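You operate a simulated robot arm through the tools that you are given. There is no shell and no other tool. Be economical: measure what you need, move in short steps, check, and stop when the job is done.

You run a simulated robot arm. Do the job below in one go: nothing can be reset, and whatever is moved stays where it is left.

## Task
Take the large cork size block and put it on top of the soap tin.

It is judged by the outcome, as a careful person would: the job done as asked, and still so three seconds after it is handed in. It fails if anything else is knocked over, pushed out of place, dropped, spilled or broken.

## Robot
A 6-joint arm with a two-finger parallel gripper, fixed in place. Base frame: the origin is at the foot of the arm, x ahead of it, y to its left, z up; the work surface is at about z = 0. Units: mm, degrees, N and s.
With the tool pointing down near the work surface it reaches from about 140 to 580 mm from the base axis. Its first joint turns from -66.0 to 66.0 degrees. Payload 2.1 kg.
The tool frame sits at the grasp point between the pads (the TCP): z along the fingers, y along the line on which they close. The tips reach 30 mm beyond it. Largest opening 94 mm; finger width 28, thickness 10; the body of the gripper, 50 by 96 mm, starts 55 mm behind the TCP.
Orientation is that of the tool frame in the base frame, as a unit quaternion [w, x, y, z]. With the fingers straight down and closing along the base's y, the tool's x points along the base's -x, its y along +y and its z along -z.

## Interface
- The arm moves only by the tool send_rows. Its argument "steps" is text: rows parted by semicolons, each of 7 numbers parted by spaces: the shift along the tool's x, y, z in mm, then the turn, a rotation vector about the tool's x, y, z in degrees, then the closure, from 0 (fully open) to 1 (shut). In form: dx dy dz wx wy wz jaw; .... A call has 1 to 8 rows; each row is the pose to reach, as a shift and turn from the pose commanded when the call began, along the tool's axes at that moment. Each row takes 0.2 s and may step no farther than 50 mm and 8.6 degrees from the row before; otherwise, or with a gripper value out of range, the whole call is refused. A pose out of reach is approached as far as the arm can. The call stops where the force on the tool passes 40 N (or 10 N more than at its start, if that is more) or the arm is blocked; 0.2 s more then pass. The fingers move at their own pace (about 72 mm/s each) and stop on an object; they squeeze with about 38 N. The grip force told is the motor's: it shows also when the fingers shut on nothing. Time passes only in rows, and 0.2 s behind the last, so rows that repeat a pose let the fingers close. It gives the time, the measured TCP pose, the force on the tool (base axes), the opening and the grip force at its end, in the units of the frame above (readings bear some noise), and new pictures: "pictures" is both (left out), scene, wrist or none.
- Cameras (640 x 400 px; columns grow to the right, rows downward): "scene" is fixed at [58.1, -367.5, 488.8]; the picture's right is [0.72, -0.69, 0.00], its down [-0.37, -0.38, -0.85] and it looks along [0.58, 0.61, -0.53] (base axes); focal length 316 px, centre (320, 200). "wrist" rides on the gripper at [-37, 0, -58] in the tool frame; the picture's right is [0.00, -1.00, 0.00], its down [0.97, 0.00, -0.24] and it looks along [0.24, 0.00, 0.97] (tool axes); focal length 218 px, centre (320, 200).
- probe_pixels(camera, pixels): for up to 12 pixels [column, row] of the newest picture of that camera ("zoom" is the newest enlarged one), the place [x, y, z] in the base frame of the surface seen there, good to about 2 mm, but the place of the scene camera against the robot may be out by one fixed shift of up to 12 mm in any direction. No time passes.
- inspect(camera, box): a new picture of the part [left, top, right, bottom] of that camera's present view, enlarged. No time passes.
- sign_off(): hands the job in; it is judged then, once.

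Go step by step. Measure first, check grasps and placings, and put right what went wrong. The budget is 60 turns and 120 pictures, counting those below and the enlarged ones. Unless the task says otherwise, let go and move clear before handing in, and close with one line.

The tools are called after "Request:" by a JSON object that holds its "name" and its "arguments". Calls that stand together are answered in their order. send_rows: Moves the arm, as the interface text tells. Its arguments: {"type":"object","properties":{"steps":{"type":"string"},"pictures":{"type":"string","enum":["both","scene","wrist","none"]}},"required":["steps"]} The other tools are called the same way: probe_pixels (camera, pixels) gives the place of the surface under pixels of a picture; inspect (camera, box) takes an enlarged picture of a part of a camera's view; sign_off () hands the job in.

At the start:

```text
time_s: 0.0
eef_pos: [302.2, 148.7, 275.1]
ee_rot: [0.0, 0.0, 1.0, 0.0]
contact_force: [0.0, -1.0, -0.8]
grip_width: 94.3
gripper_force: 0.1
```

scene: 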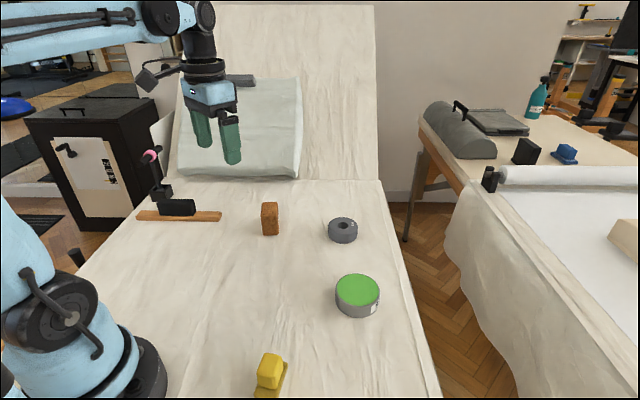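
wrist: 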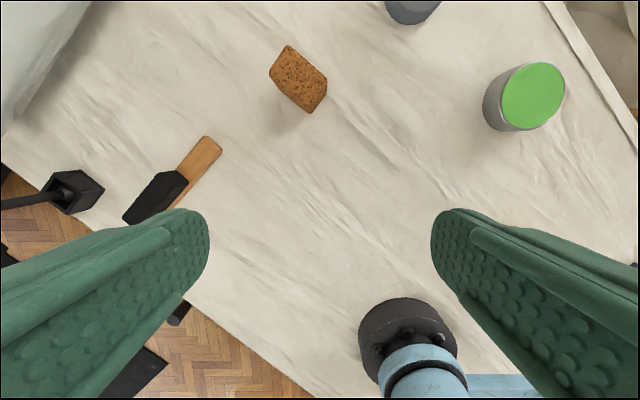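

The cork block appears at scene (270,218), and a green-lidded round tin at (357,295). I'll enlarge both to identify them and measure.

Request:
{"name": "inspect", "arguments": {"camera": "scene", "box": [230, 180, 410, 400]}}

Request:
{"name": "inspect", "arguments": {"camera": "wrist", "box": [240, 0, 600, 160]}}

Request:
{"name": "probe_pixels", "arguments": {"camera": "wrist", "pixels": [[288, 47], [326, 75], [311, 105], [272, 73], [302, 76], [296, 62], [532, 95], [532, 68], [532, 125], [505, 95], [562, 90], [412, 8]]}}

Request:
{"name": "probe_pixels", "arguments": {"camera": "scene", "pixels": [[270, 204], [263, 206], [277, 206], [270, 225], [357, 290], [337, 288], [379, 288], [357, 276], [357, 302], [342, 222], [357, 312], [270, 243]]}}

```text
1.82 times, centred on (320, 290) of scene
```

zoom: 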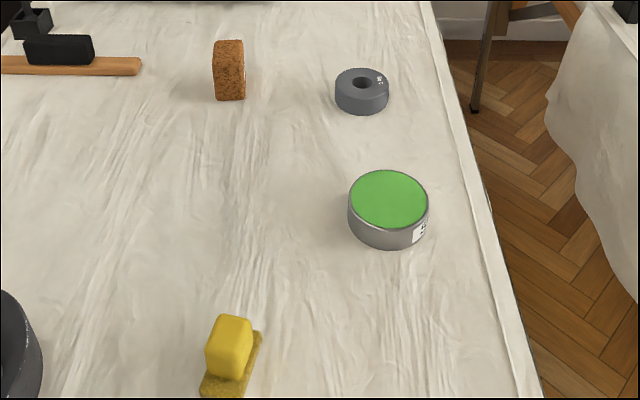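

```text
1.78 times, centred on (420, 80) of wrist
```

zoom: 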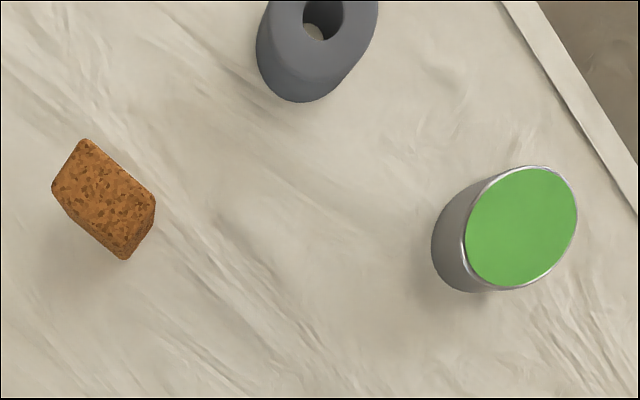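

```text
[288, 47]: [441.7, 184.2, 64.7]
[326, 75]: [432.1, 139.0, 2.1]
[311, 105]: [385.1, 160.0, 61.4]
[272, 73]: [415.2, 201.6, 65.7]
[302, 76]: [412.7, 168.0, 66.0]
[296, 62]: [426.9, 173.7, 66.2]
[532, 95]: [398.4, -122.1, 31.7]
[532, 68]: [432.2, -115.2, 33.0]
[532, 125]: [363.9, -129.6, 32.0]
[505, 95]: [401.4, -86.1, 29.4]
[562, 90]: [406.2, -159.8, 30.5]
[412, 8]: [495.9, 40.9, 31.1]
```

```text
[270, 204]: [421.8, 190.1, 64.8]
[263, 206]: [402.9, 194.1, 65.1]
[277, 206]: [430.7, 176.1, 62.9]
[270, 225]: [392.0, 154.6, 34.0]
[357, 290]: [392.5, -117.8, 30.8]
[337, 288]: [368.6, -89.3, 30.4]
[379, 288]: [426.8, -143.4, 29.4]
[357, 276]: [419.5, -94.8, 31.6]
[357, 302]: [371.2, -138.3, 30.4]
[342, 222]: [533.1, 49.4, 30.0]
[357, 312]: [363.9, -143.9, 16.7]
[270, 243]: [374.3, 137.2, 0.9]
```

The cork block is about 66 mm tall, with its top centred near (412,170). The green-topped tin's top is at z≈31 near (398,-122). I'll look at the labels on the tin and the grey ring to be sure which is the soap tin.

Request:
{"name": "inspect", "arguments": {"camera": "scene", "box": [325, 262, 389, 326]}}

Request:
{"name": "inspect", "arguments": {"camera": "scene", "box": [318, 208, 366, 248]}}

Request:
{"name": "inspect", "arguments": {"camera": "wrist", "box": [258, 36, 338, 120]}}

Request:
{"name": "probe_pixels", "arguments": {"camera": "zoom", "pixels": [[320, 200], [280, 160], [240, 120], [200, 80], [200, 200], [260, 260], [340, 300], [360, 240], [400, 220], [420, 200], [360, 160], [280, 90]]}}

```text
6.25 times, centred on (357, 294) of scene
```

zoom: 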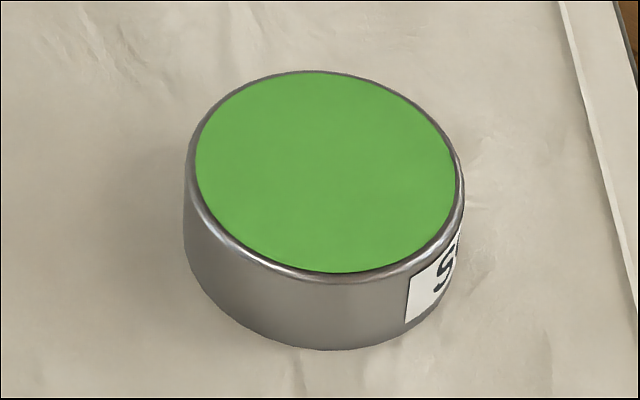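

```text
10.00 times, centred on (342, 228) of scene
```

zoom: 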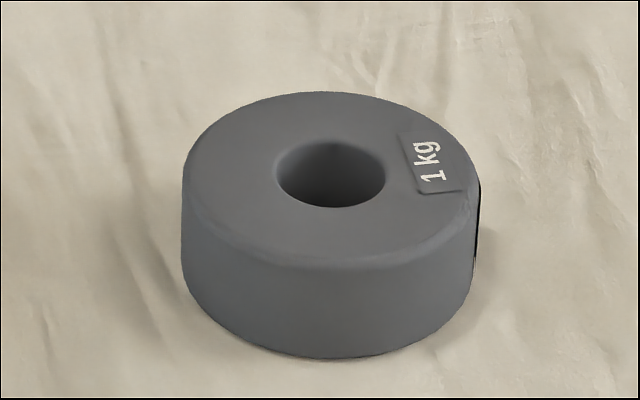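

```text
4.76 times, centred on (298, 78) of wrist
```

zoom: 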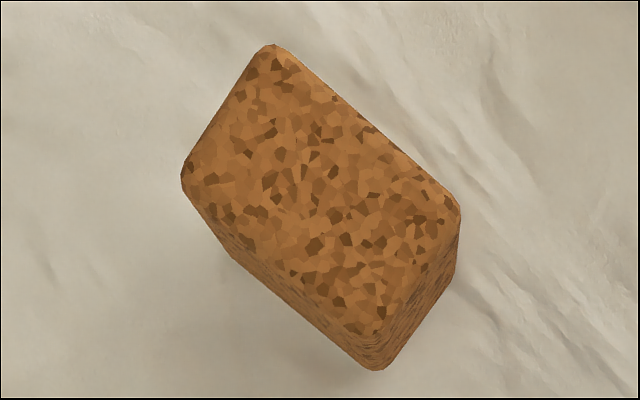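

```text
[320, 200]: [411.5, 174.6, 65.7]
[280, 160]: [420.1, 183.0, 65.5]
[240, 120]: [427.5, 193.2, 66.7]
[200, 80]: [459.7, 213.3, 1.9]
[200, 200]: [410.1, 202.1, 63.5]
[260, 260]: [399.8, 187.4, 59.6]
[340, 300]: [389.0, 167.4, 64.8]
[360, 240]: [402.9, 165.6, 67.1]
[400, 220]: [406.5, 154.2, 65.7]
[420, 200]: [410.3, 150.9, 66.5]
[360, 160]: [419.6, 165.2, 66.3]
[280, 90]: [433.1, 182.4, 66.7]
```

The green-lidded tin carries a label starting "S", and the ring reads 1 kg, so the green one is the soap tin. The block is about 63×33 mm, centred near (413,174), with its thin direction at about 143° in the base. I'll move above it with the jaws turned 53.5°.

Request:
{"name": "send_rows", "arguments": {"steps": "-15.8 3.6 17.9 0 0 -7.64 0; -31.6 7.3 35.7 0 0 -15.3 0; -47.4 10.9 53.6 0 0 -22.9 0; -63.2 14.6 71.4 0 0 -30.6 0; -79 18.2 89.3 0 0 -38.2 0; -94.8 21.9 107 0 0 -45.8 0; -110.6 25.5 125 0 0 -53.5 0; -110.6 25.5 125 0 0 -53.5 0"}}

```text
time_s: 1.8
eef_pos: [410.6, 174.9, 151.2]
ee_rot: [0.0, -0.451, 0.892, 0.0]
contact_force: [-0.8, 0.1, 0.7]
grip_width: 94.2
gripper_force: 0.1
```

scene: 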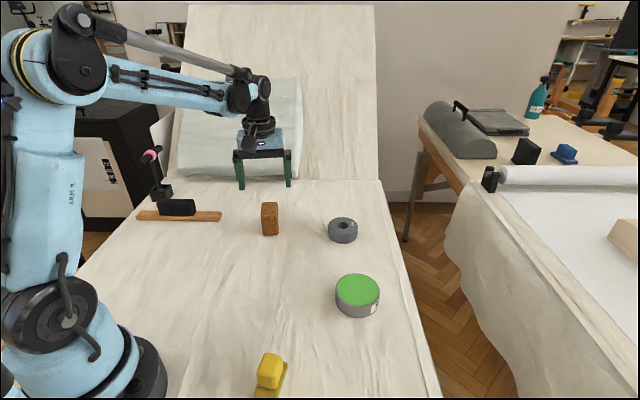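
wrist: 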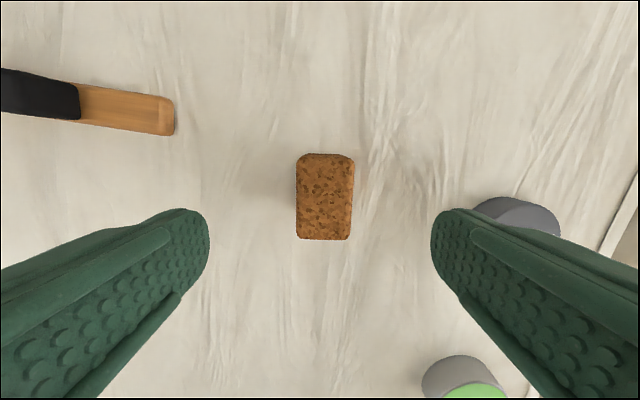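

The block at wrist (325,196) is almost square to the jaws and slightly right of centre. I'll probe its edges to correct the offset.

Request:
{"name": "probe_pixels", "arguments": {"camera": "wrist", "pixels": [[300, 196], [350, 196], [325, 158], [325, 235], [325, 196], [303, 165], [349, 165], [302, 230], [346, 230]]}}

Request:
{"name": "inspect", "arguments": {"camera": "wrist", "box": [270, 140, 382, 252]}}

```text
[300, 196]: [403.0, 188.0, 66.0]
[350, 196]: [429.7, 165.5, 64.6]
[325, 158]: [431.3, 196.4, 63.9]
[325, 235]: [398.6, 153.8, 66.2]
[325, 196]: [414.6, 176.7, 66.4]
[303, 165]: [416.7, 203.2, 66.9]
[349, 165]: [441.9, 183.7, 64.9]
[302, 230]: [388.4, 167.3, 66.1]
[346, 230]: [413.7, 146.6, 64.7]
```

```text
3.57 times, centred on (326, 196) of wrist
```

zoom: 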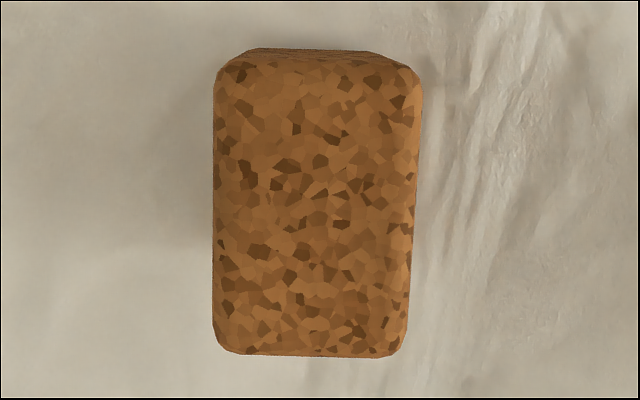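

The block centre is about (414.2,176), which is roughly 2.5 mm towards tool -y and 3 mm towards tool -x. I'll correct that and descend to TCP z≈42 with the jaws open.

Request:
{"name": "send_rows", "arguments": {"steps": "-2.9 -2.5 10 0 0 0 0; -2.9 -2.5 30 0 0 0 0; -2.9 -2.5 50 0 0 0 0; -2.9 -2.5 70 0 0 0 0; -2.9 -2.5 90 0 0 0 0; -2.9 -2.5 100 0 0 0 0; -2.9 -2.5 108 0 0 0 0; -2.9 -2.5 108 0 0 0 0"}}

```text
time_s: 3.6
eef_pos: [415.8, 173.5, 42.0]
ee_rot: [0.0, -0.45, 0.893, 0.0]
contact_force: [0.5, 0.4, -0.1]
grip_width: 94.1
gripper_force: 0.1
```

scene: 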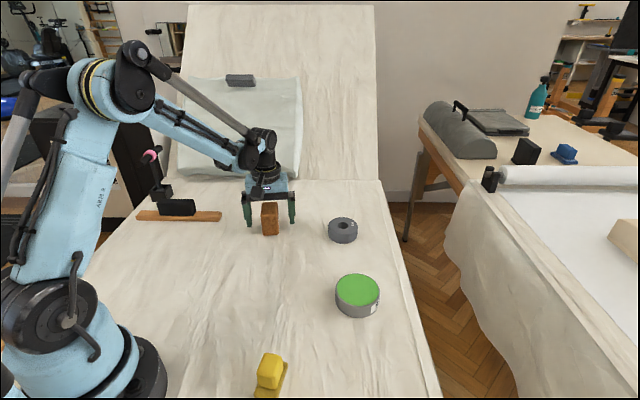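
wrist: 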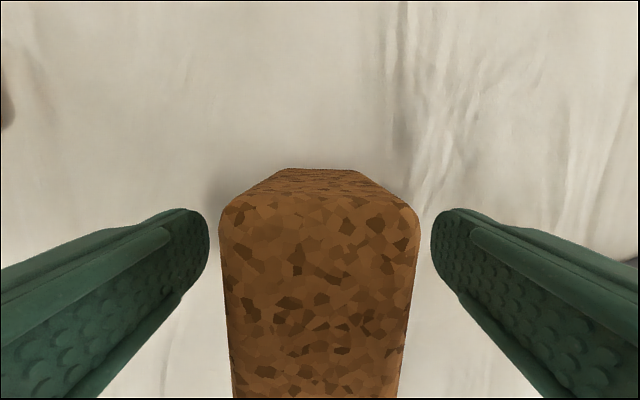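

The block (wrist columns 219–419) sits centred between the fingers. I'll close on it.

Request:
{"name": "send_rows", "arguments": {"steps": "0 0 0 0 0 0 0.4; 0 0 0 0 0 0 0.7; 0 0 0 0 0 0 1; 0 0 0 0 0 0 1; 0 0 0 0 0 0 1", "pictures": "none"}}

Request:
{"name": "send_rows", "arguments": {"steps": "0 0 -5 0 0 0 1; 0 0 -20 0 0 0 1; 0 0 -40 0 0 0 1; 0 0 -60 0 0 0 1; 0 0 -80 0 0 0 1; 0 0 -80 0 0 0 1"}}

```text
time_s: 4.8
eef_pos: [416.1, 175.5, 41.8]
ee_rot: [0.0, -0.45, 0.893, 0.0]
contact_force: [0.0, 0.6, 0.2]
grip_width: 43.7
gripper_force: 37.8
```

```text
time_s: 6.2
eef_pos: [416.0, 175.7, 122.0]
ee_rot: [0.0, -0.451, 0.893, 0.001]
contact_force: [-0.3, -0.3, -0.8]
grip_width: 43.5
gripper_force: 38.1
```

scene: 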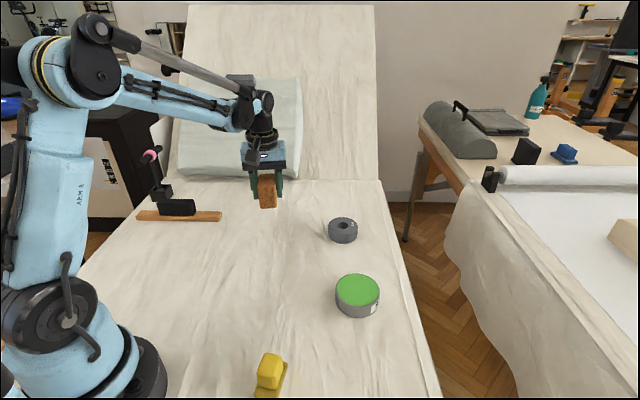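
wrist: 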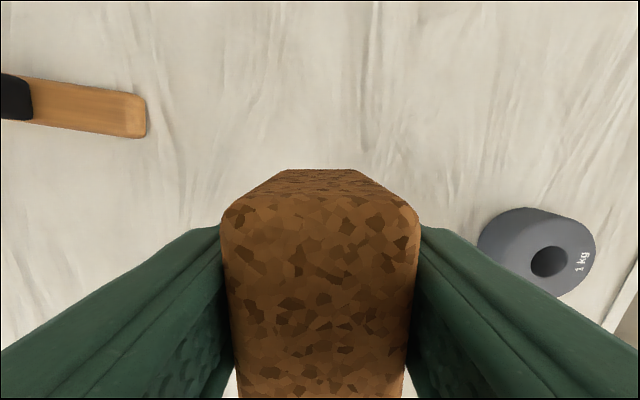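

The block is held (43.5 mm opening, 38 N) and lifted clear. I'll carry it toward the tin but stop short, so the wrist camera can see the lid, and turn the jaws back to close along y.

Request:
{"name": "send_rows", "arguments": {"steps": "18.6 -6.1 -10 0 0 0 1; 37.2 -12.3 -20 0 0 0 1; 55.8 -18.4 -28 0 0 0 1; 74.4 -24.5 -28 0 0 0 1; 93 -30.7 -28 0 0 0 1; 111.6 -36.8 -28 0 0 0 1; 130.2 -43 -28 0 0 0 1; 148.75 -49.1 -28 0 0 0 1", "pictures": "none"}}

Request:
{"name": "send_rows", "arguments": {"steps": "21.2 -7 0 0 0 7.64 1; 42.5 -14 0 0 0 15.3 1; 63.8 -21 0 0 0 22.9 1; 85 -28 0 0 0 30.6 1; 106.2 -35 0 0 0 38.2 1; 127.5 -42 0 0 0 45.8 1; 148.75 -49.1 0 0 0 53.5 1; 148.75 -49.1 0 0 0 53.5 1"}}

```text
time_s: 8.0
eef_pos: [366.1, 25.2, 150.4]
ee_rot: [0.0, -0.45, 0.893, 0.0]
contact_force: [-0.3, -0.4, -1.8]
grip_width: 43.5
gripper_force: 38.0
```

```text
time_s: 9.8
eef_pos: [316.4, -123.8, 150.7]
ee_rot: [0.0, 0.001, 1.0, 0.0]
contact_force: [-0.8, 0.4, -1.9]
grip_width: 43.6
gripper_force: 37.8
```

scene: 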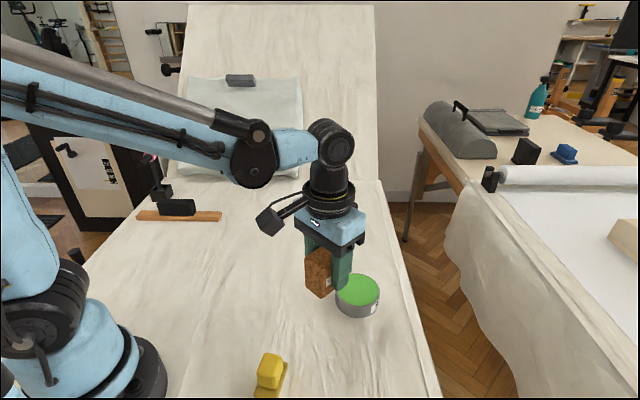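
wrist: 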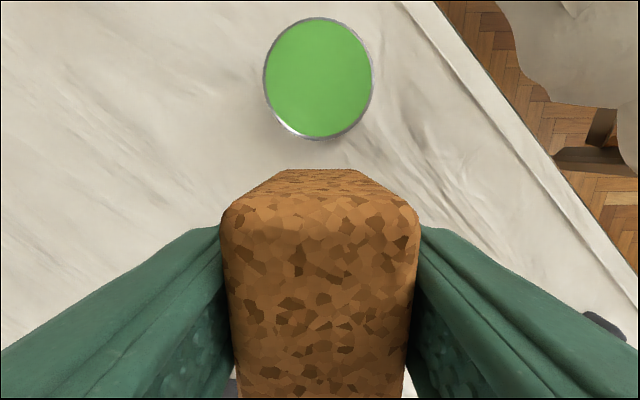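

The lid is fully visible at wrist (318,77). I'll measure its rim and where the block sits in the grip.

Request:
{"name": "probe_pixels", "arguments": {"camera": "wrist", "pixels": [[318, 22], [318, 132], [268, 77], [368, 77], [318, 77], [320, 200], [320, 220], [320, 390], [230, 300], [408, 300], [320, 176]]}}

Request:
{"name": "inspect", "arguments": {"camera": "scene", "box": [280, 200, 400, 330]}}

```text
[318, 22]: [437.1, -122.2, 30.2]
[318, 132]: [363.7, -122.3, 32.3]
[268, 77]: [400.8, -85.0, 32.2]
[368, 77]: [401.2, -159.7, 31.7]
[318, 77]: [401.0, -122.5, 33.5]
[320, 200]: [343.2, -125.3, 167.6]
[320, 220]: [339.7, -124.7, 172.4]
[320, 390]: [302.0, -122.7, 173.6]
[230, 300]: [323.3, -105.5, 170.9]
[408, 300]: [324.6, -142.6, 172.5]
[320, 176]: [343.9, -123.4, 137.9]
```

```text
3.08 times, centred on (340, 265) of scene
```

zoom: 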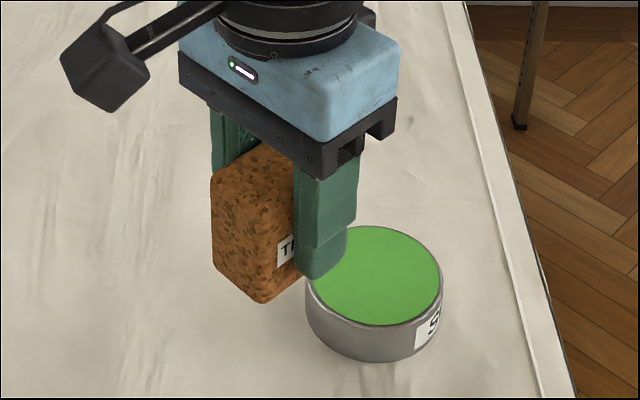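

The tin's lid is centred at (401,-122) with its top at z≈32, so the block should touch at TCP z≈74. I'll move over it and descend to about 8 mm above contact.

Request:
{"name": "send_rows", "arguments": {"steps": "-22 0.5 0 0 0 0 1; -44 0.5 0 0 0 0 1; -66 0.5 0 0 0 0 1; -86 0.5 0 0 0 0 1; -86 0.5 20 0 0 0 1; -86 0.5 40 0 0 0 1; -86 0.5 60 0 0 0 1; -86 0.5 68 0 0 0 1"}}

Request:
{"name": "inspect", "arguments": {"camera": "scene", "box": [300, 210, 420, 330]}}

```text
time_s: 11.6
eef_pos: [404.4, -121.9, 81.7]
ee_rot: [-0.001, 0.0, 1.0, 0.0]
contact_force: [0.0, 0.1, -0.4]
grip_width: 43.4
gripper_force: 37.7
```

scene: 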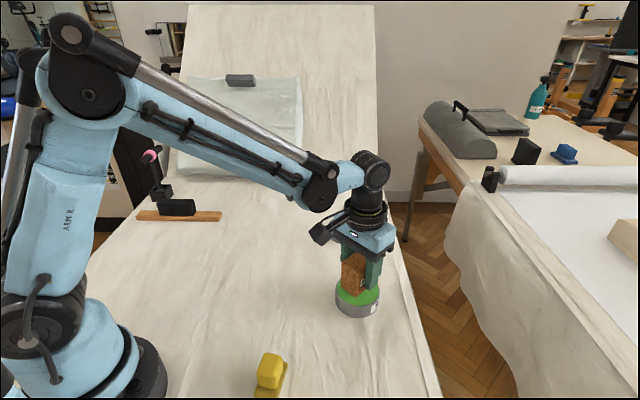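
wrist: 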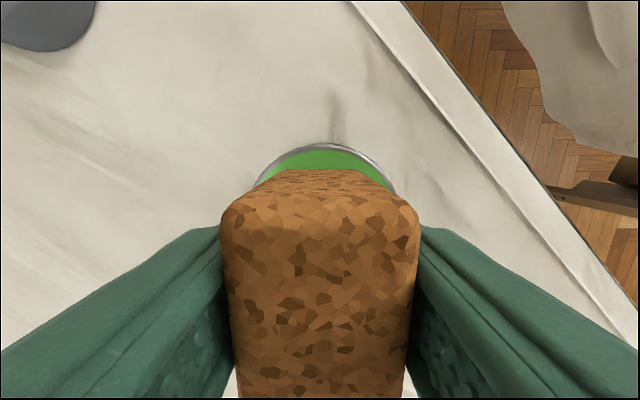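

```text
3.33 times, centred on (360, 270) of scene
```

zoom: 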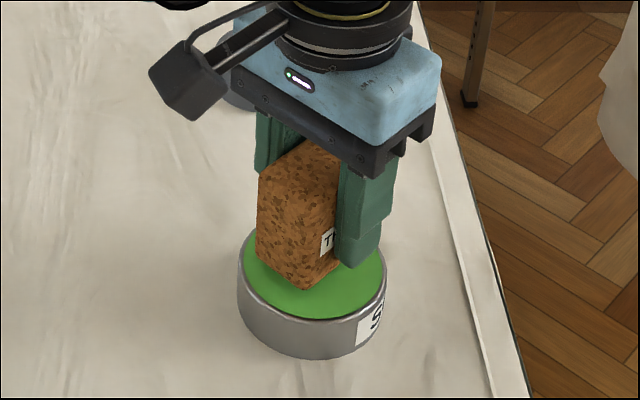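

The block hangs centred over the lid, with green showing all round it. I'll lower it gently in small steps.

Request:
{"name": "send_rows", "arguments": {"steps": "1 0 2 0 0 0 1; 1 0 4 0 0 0 1; 1 0 6 0 0 0 1; 1 0 7 0 0 0 1; 1 0 7 0 0 0 1"}}

Request:
{"name": "inspect", "arguments": {"camera": "scene", "box": [320, 240, 400, 325]}}

```text
time_s: 12.8
eef_pos: [402.1, -122.5, 74.7]
ee_rot: [0.0, 0.0, 1.0, -0.001]
contact_force: [0.5, -0.3, 0.3]
grip_width: 43.7
gripper_force: 38.1
```

scene: 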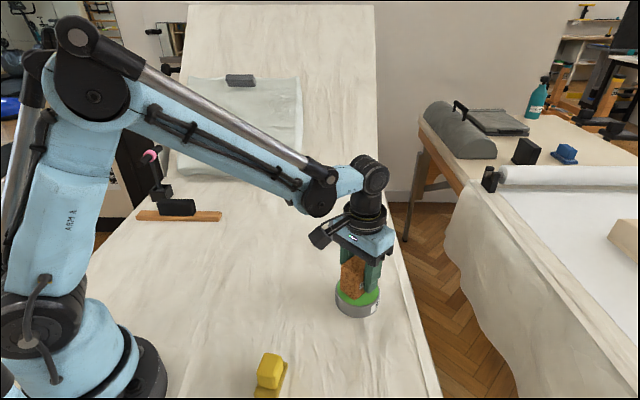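
wrist: 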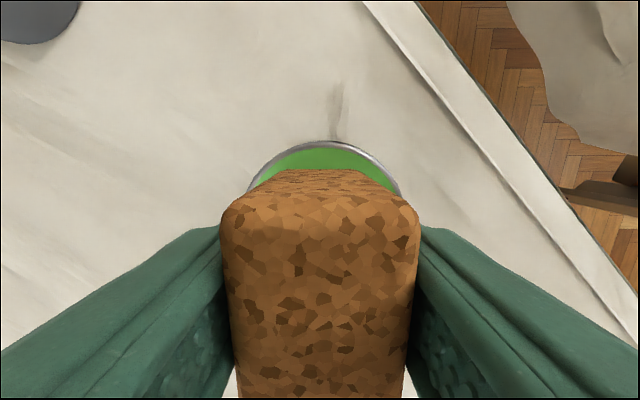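

```text
4.71 times, centred on (360, 282) of scene
```

zoom: 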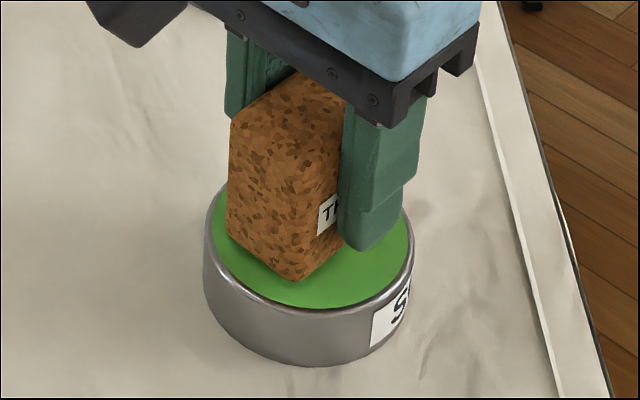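

No contact force has shown yet, so the block is within a millimetre or two of the lid. I'll creep down 0.5 mm at a time.

Request:
{"name": "send_rows", "arguments": {"steps": "0 0 0.5 0 0 0 1; 0 0 1 0 0 0 1; 0 0 1 0 0 0 1", "pictures": "none"}}

Request:
{"name": "send_rows", "arguments": {"steps": "0 0 0.5 0 0 0 1; 0 0 1 0 0 0 1; 0 0 1 0 0 0 1", "pictures": "none"}}

```text
time_s: 13.6
eef_pos: [401.2, -122.9, 73.2]
ee_rot: [-0.001, 0.0, 1.0, 0.0]
contact_force: [0.6, 0.6, -1.1]
grip_width: 43.6
gripper_force: 38.0
```

```text
time_s: 14.4
eef_pos: [402.6, -121.7, 73.7]
ee_rot: [0.0, 0.0, 1.0, 0.0]
contact_force: [0.1, 0.3, -1.2]
grip_width: 44.1
gripper_force: 38.4
```

Request:
{"name": "send_rows", "arguments": {"steps": "0 0 0.5 0 0 0 1; 0 0 1 0 0 0 1; 0 0 1 0 0 0 1", "pictures": "none"}}

Request:
{"name": "inspect", "arguments": {"camera": "scene", "box": [325, 250, 390, 320]}}

```text
time_s: 15.2
eef_pos: [402.0, -122.6, 73.1]
ee_rot: [0.0, 0.001, 1.0, 0.0]
contact_force: [-0.3, 0.2, 0.5]
grip_width: 43.4
gripper_force: 38.5
```

```text
5.71 times, centred on (358, 285) of scene
```

zoom: 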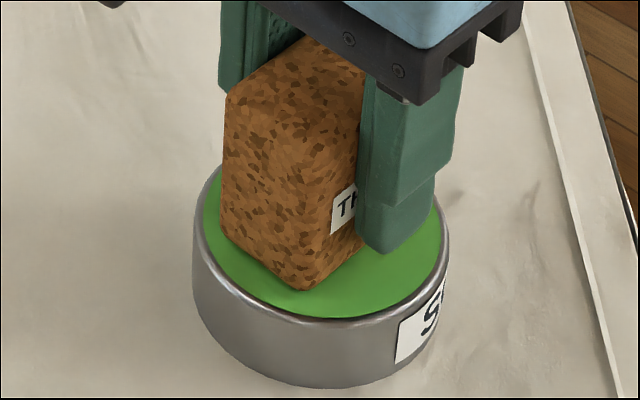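

There is still no contact reading, so I'll keep creeping down.

Request:
{"name": "send_rows", "arguments": {"steps": "0 0 0.5 0 0 0 1; 0 0 1 0 0 0 1; 0 0 1 0 0 0 1", "pictures": "none"}}

Request:
{"name": "probe_pixels", "arguments": {"camera": "zoom", "pixels": [[300, 285], [300, 295], [300, 305], [300, 270], [230, 235], [222, 245]]}}

```text
time_s: 16.0
eef_pos: [401.4, -122.2, 72.9]
ee_rot: [0.001, 0.0, 1.0, 0.001]
contact_force: [-1.6, 1.6, 30.1]
grip_width: 43.5
gripper_force: 37.9
```

```text
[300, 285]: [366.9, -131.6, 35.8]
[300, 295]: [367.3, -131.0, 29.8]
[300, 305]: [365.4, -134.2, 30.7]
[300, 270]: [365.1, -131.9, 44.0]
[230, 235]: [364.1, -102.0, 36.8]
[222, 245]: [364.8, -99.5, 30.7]
```

A firm contact of 30 N shows the block is seated on the lid. I'll ease off slightly and open the jaws.

Request:
{"name": "send_rows", "arguments": {"steps": "0 0 -0.5 0 0 0 1; 0 0 -0.7 0 0 0 0.45; 0 0 -0.7 0 0 0 0.3; 0 0 -0.7 0 0 0 0; 0 0 -0.7 0 0 0 0; 0 0 -0.7 0 0 0 0"}}

```text
time_s: 17.4
eef_pos: [402.0, -121.1, 73.7]
ee_rot: [0.0, 0.0, 1.0, 0.0]
contact_force: [0.3, -0.6, 0.7]
grip_width: 94.2
gripper_force: 0.0
```

scene: 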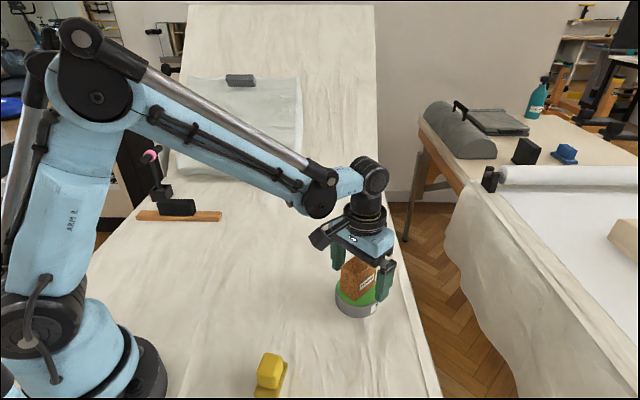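
wrist: 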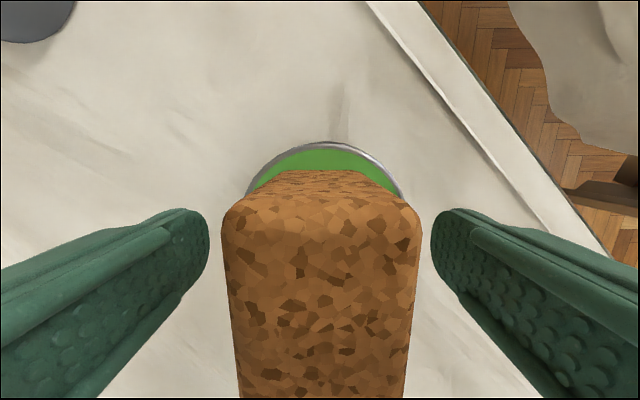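

The jaws are open (94 mm) and the block is standing still on the lid. I'll retreat straight up.

Request:
{"name": "send_rows", "arguments": {"steps": "0 0 -10 0 0 0 0; 0 0 -25 0 0 0 0; 0 0 -45 0 0 0 0; 0 0 -70 0 0 0 0; 0 0 -95 0 0 0 0; 0 0 -120 0 0 0 0; 30 0 -130 0 0 0 0; 60 0 -130 0 0 0 0"}}

Request:
{"name": "inspect", "arguments": {"camera": "scene", "box": [300, 220, 420, 330]}}

```text
time_s: 19.2
eef_pos: [341.6, -122.2, 202.2]
ee_rot: [0.0, 0.0, 1.0, 0.0]
contact_force: [0.4, -0.4, -0.7]
grip_width: 93.8
gripper_force: 0.1
```

scene: 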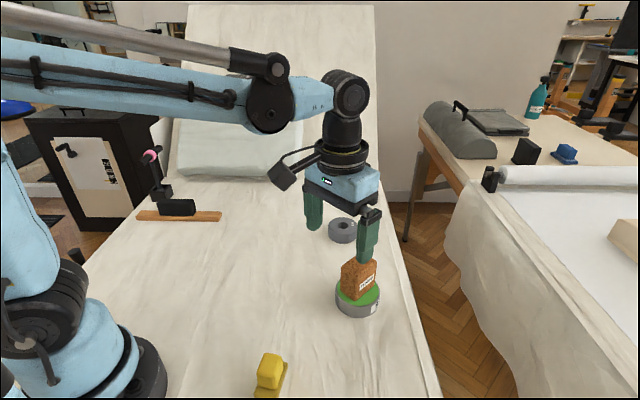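
wrist: 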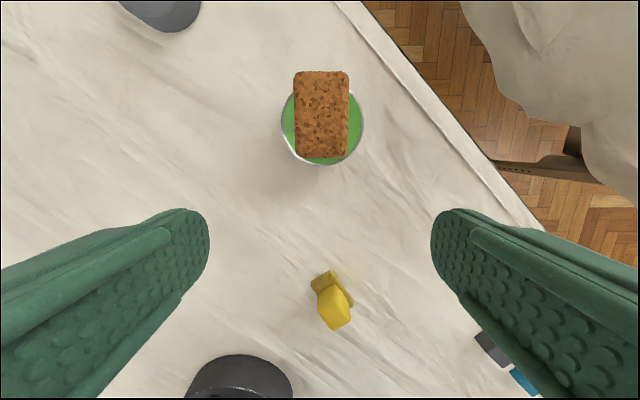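

```text
3.64 times, centred on (360, 275) of scene
```

zoom: 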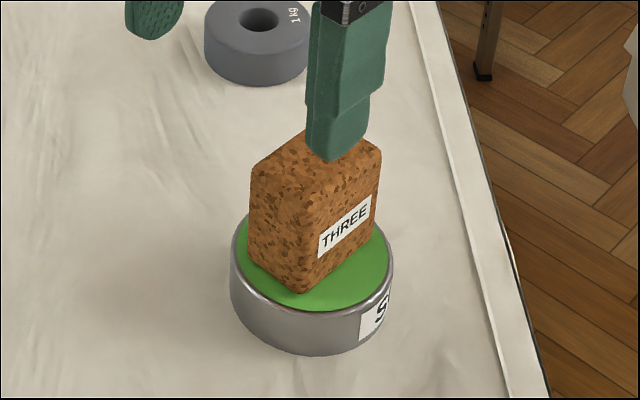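

The block stands upright and stable on the soap tin's lid, nothing else has moved, and the gripper is clear. I'm handing the job in.

Request:
{"name": "sign_off", "arguments": {}}

```text
The job is handed in.
```

The large cork block is standing on top of the soap tin, released and upright; the gripper is clear and nothing else was disturbed.
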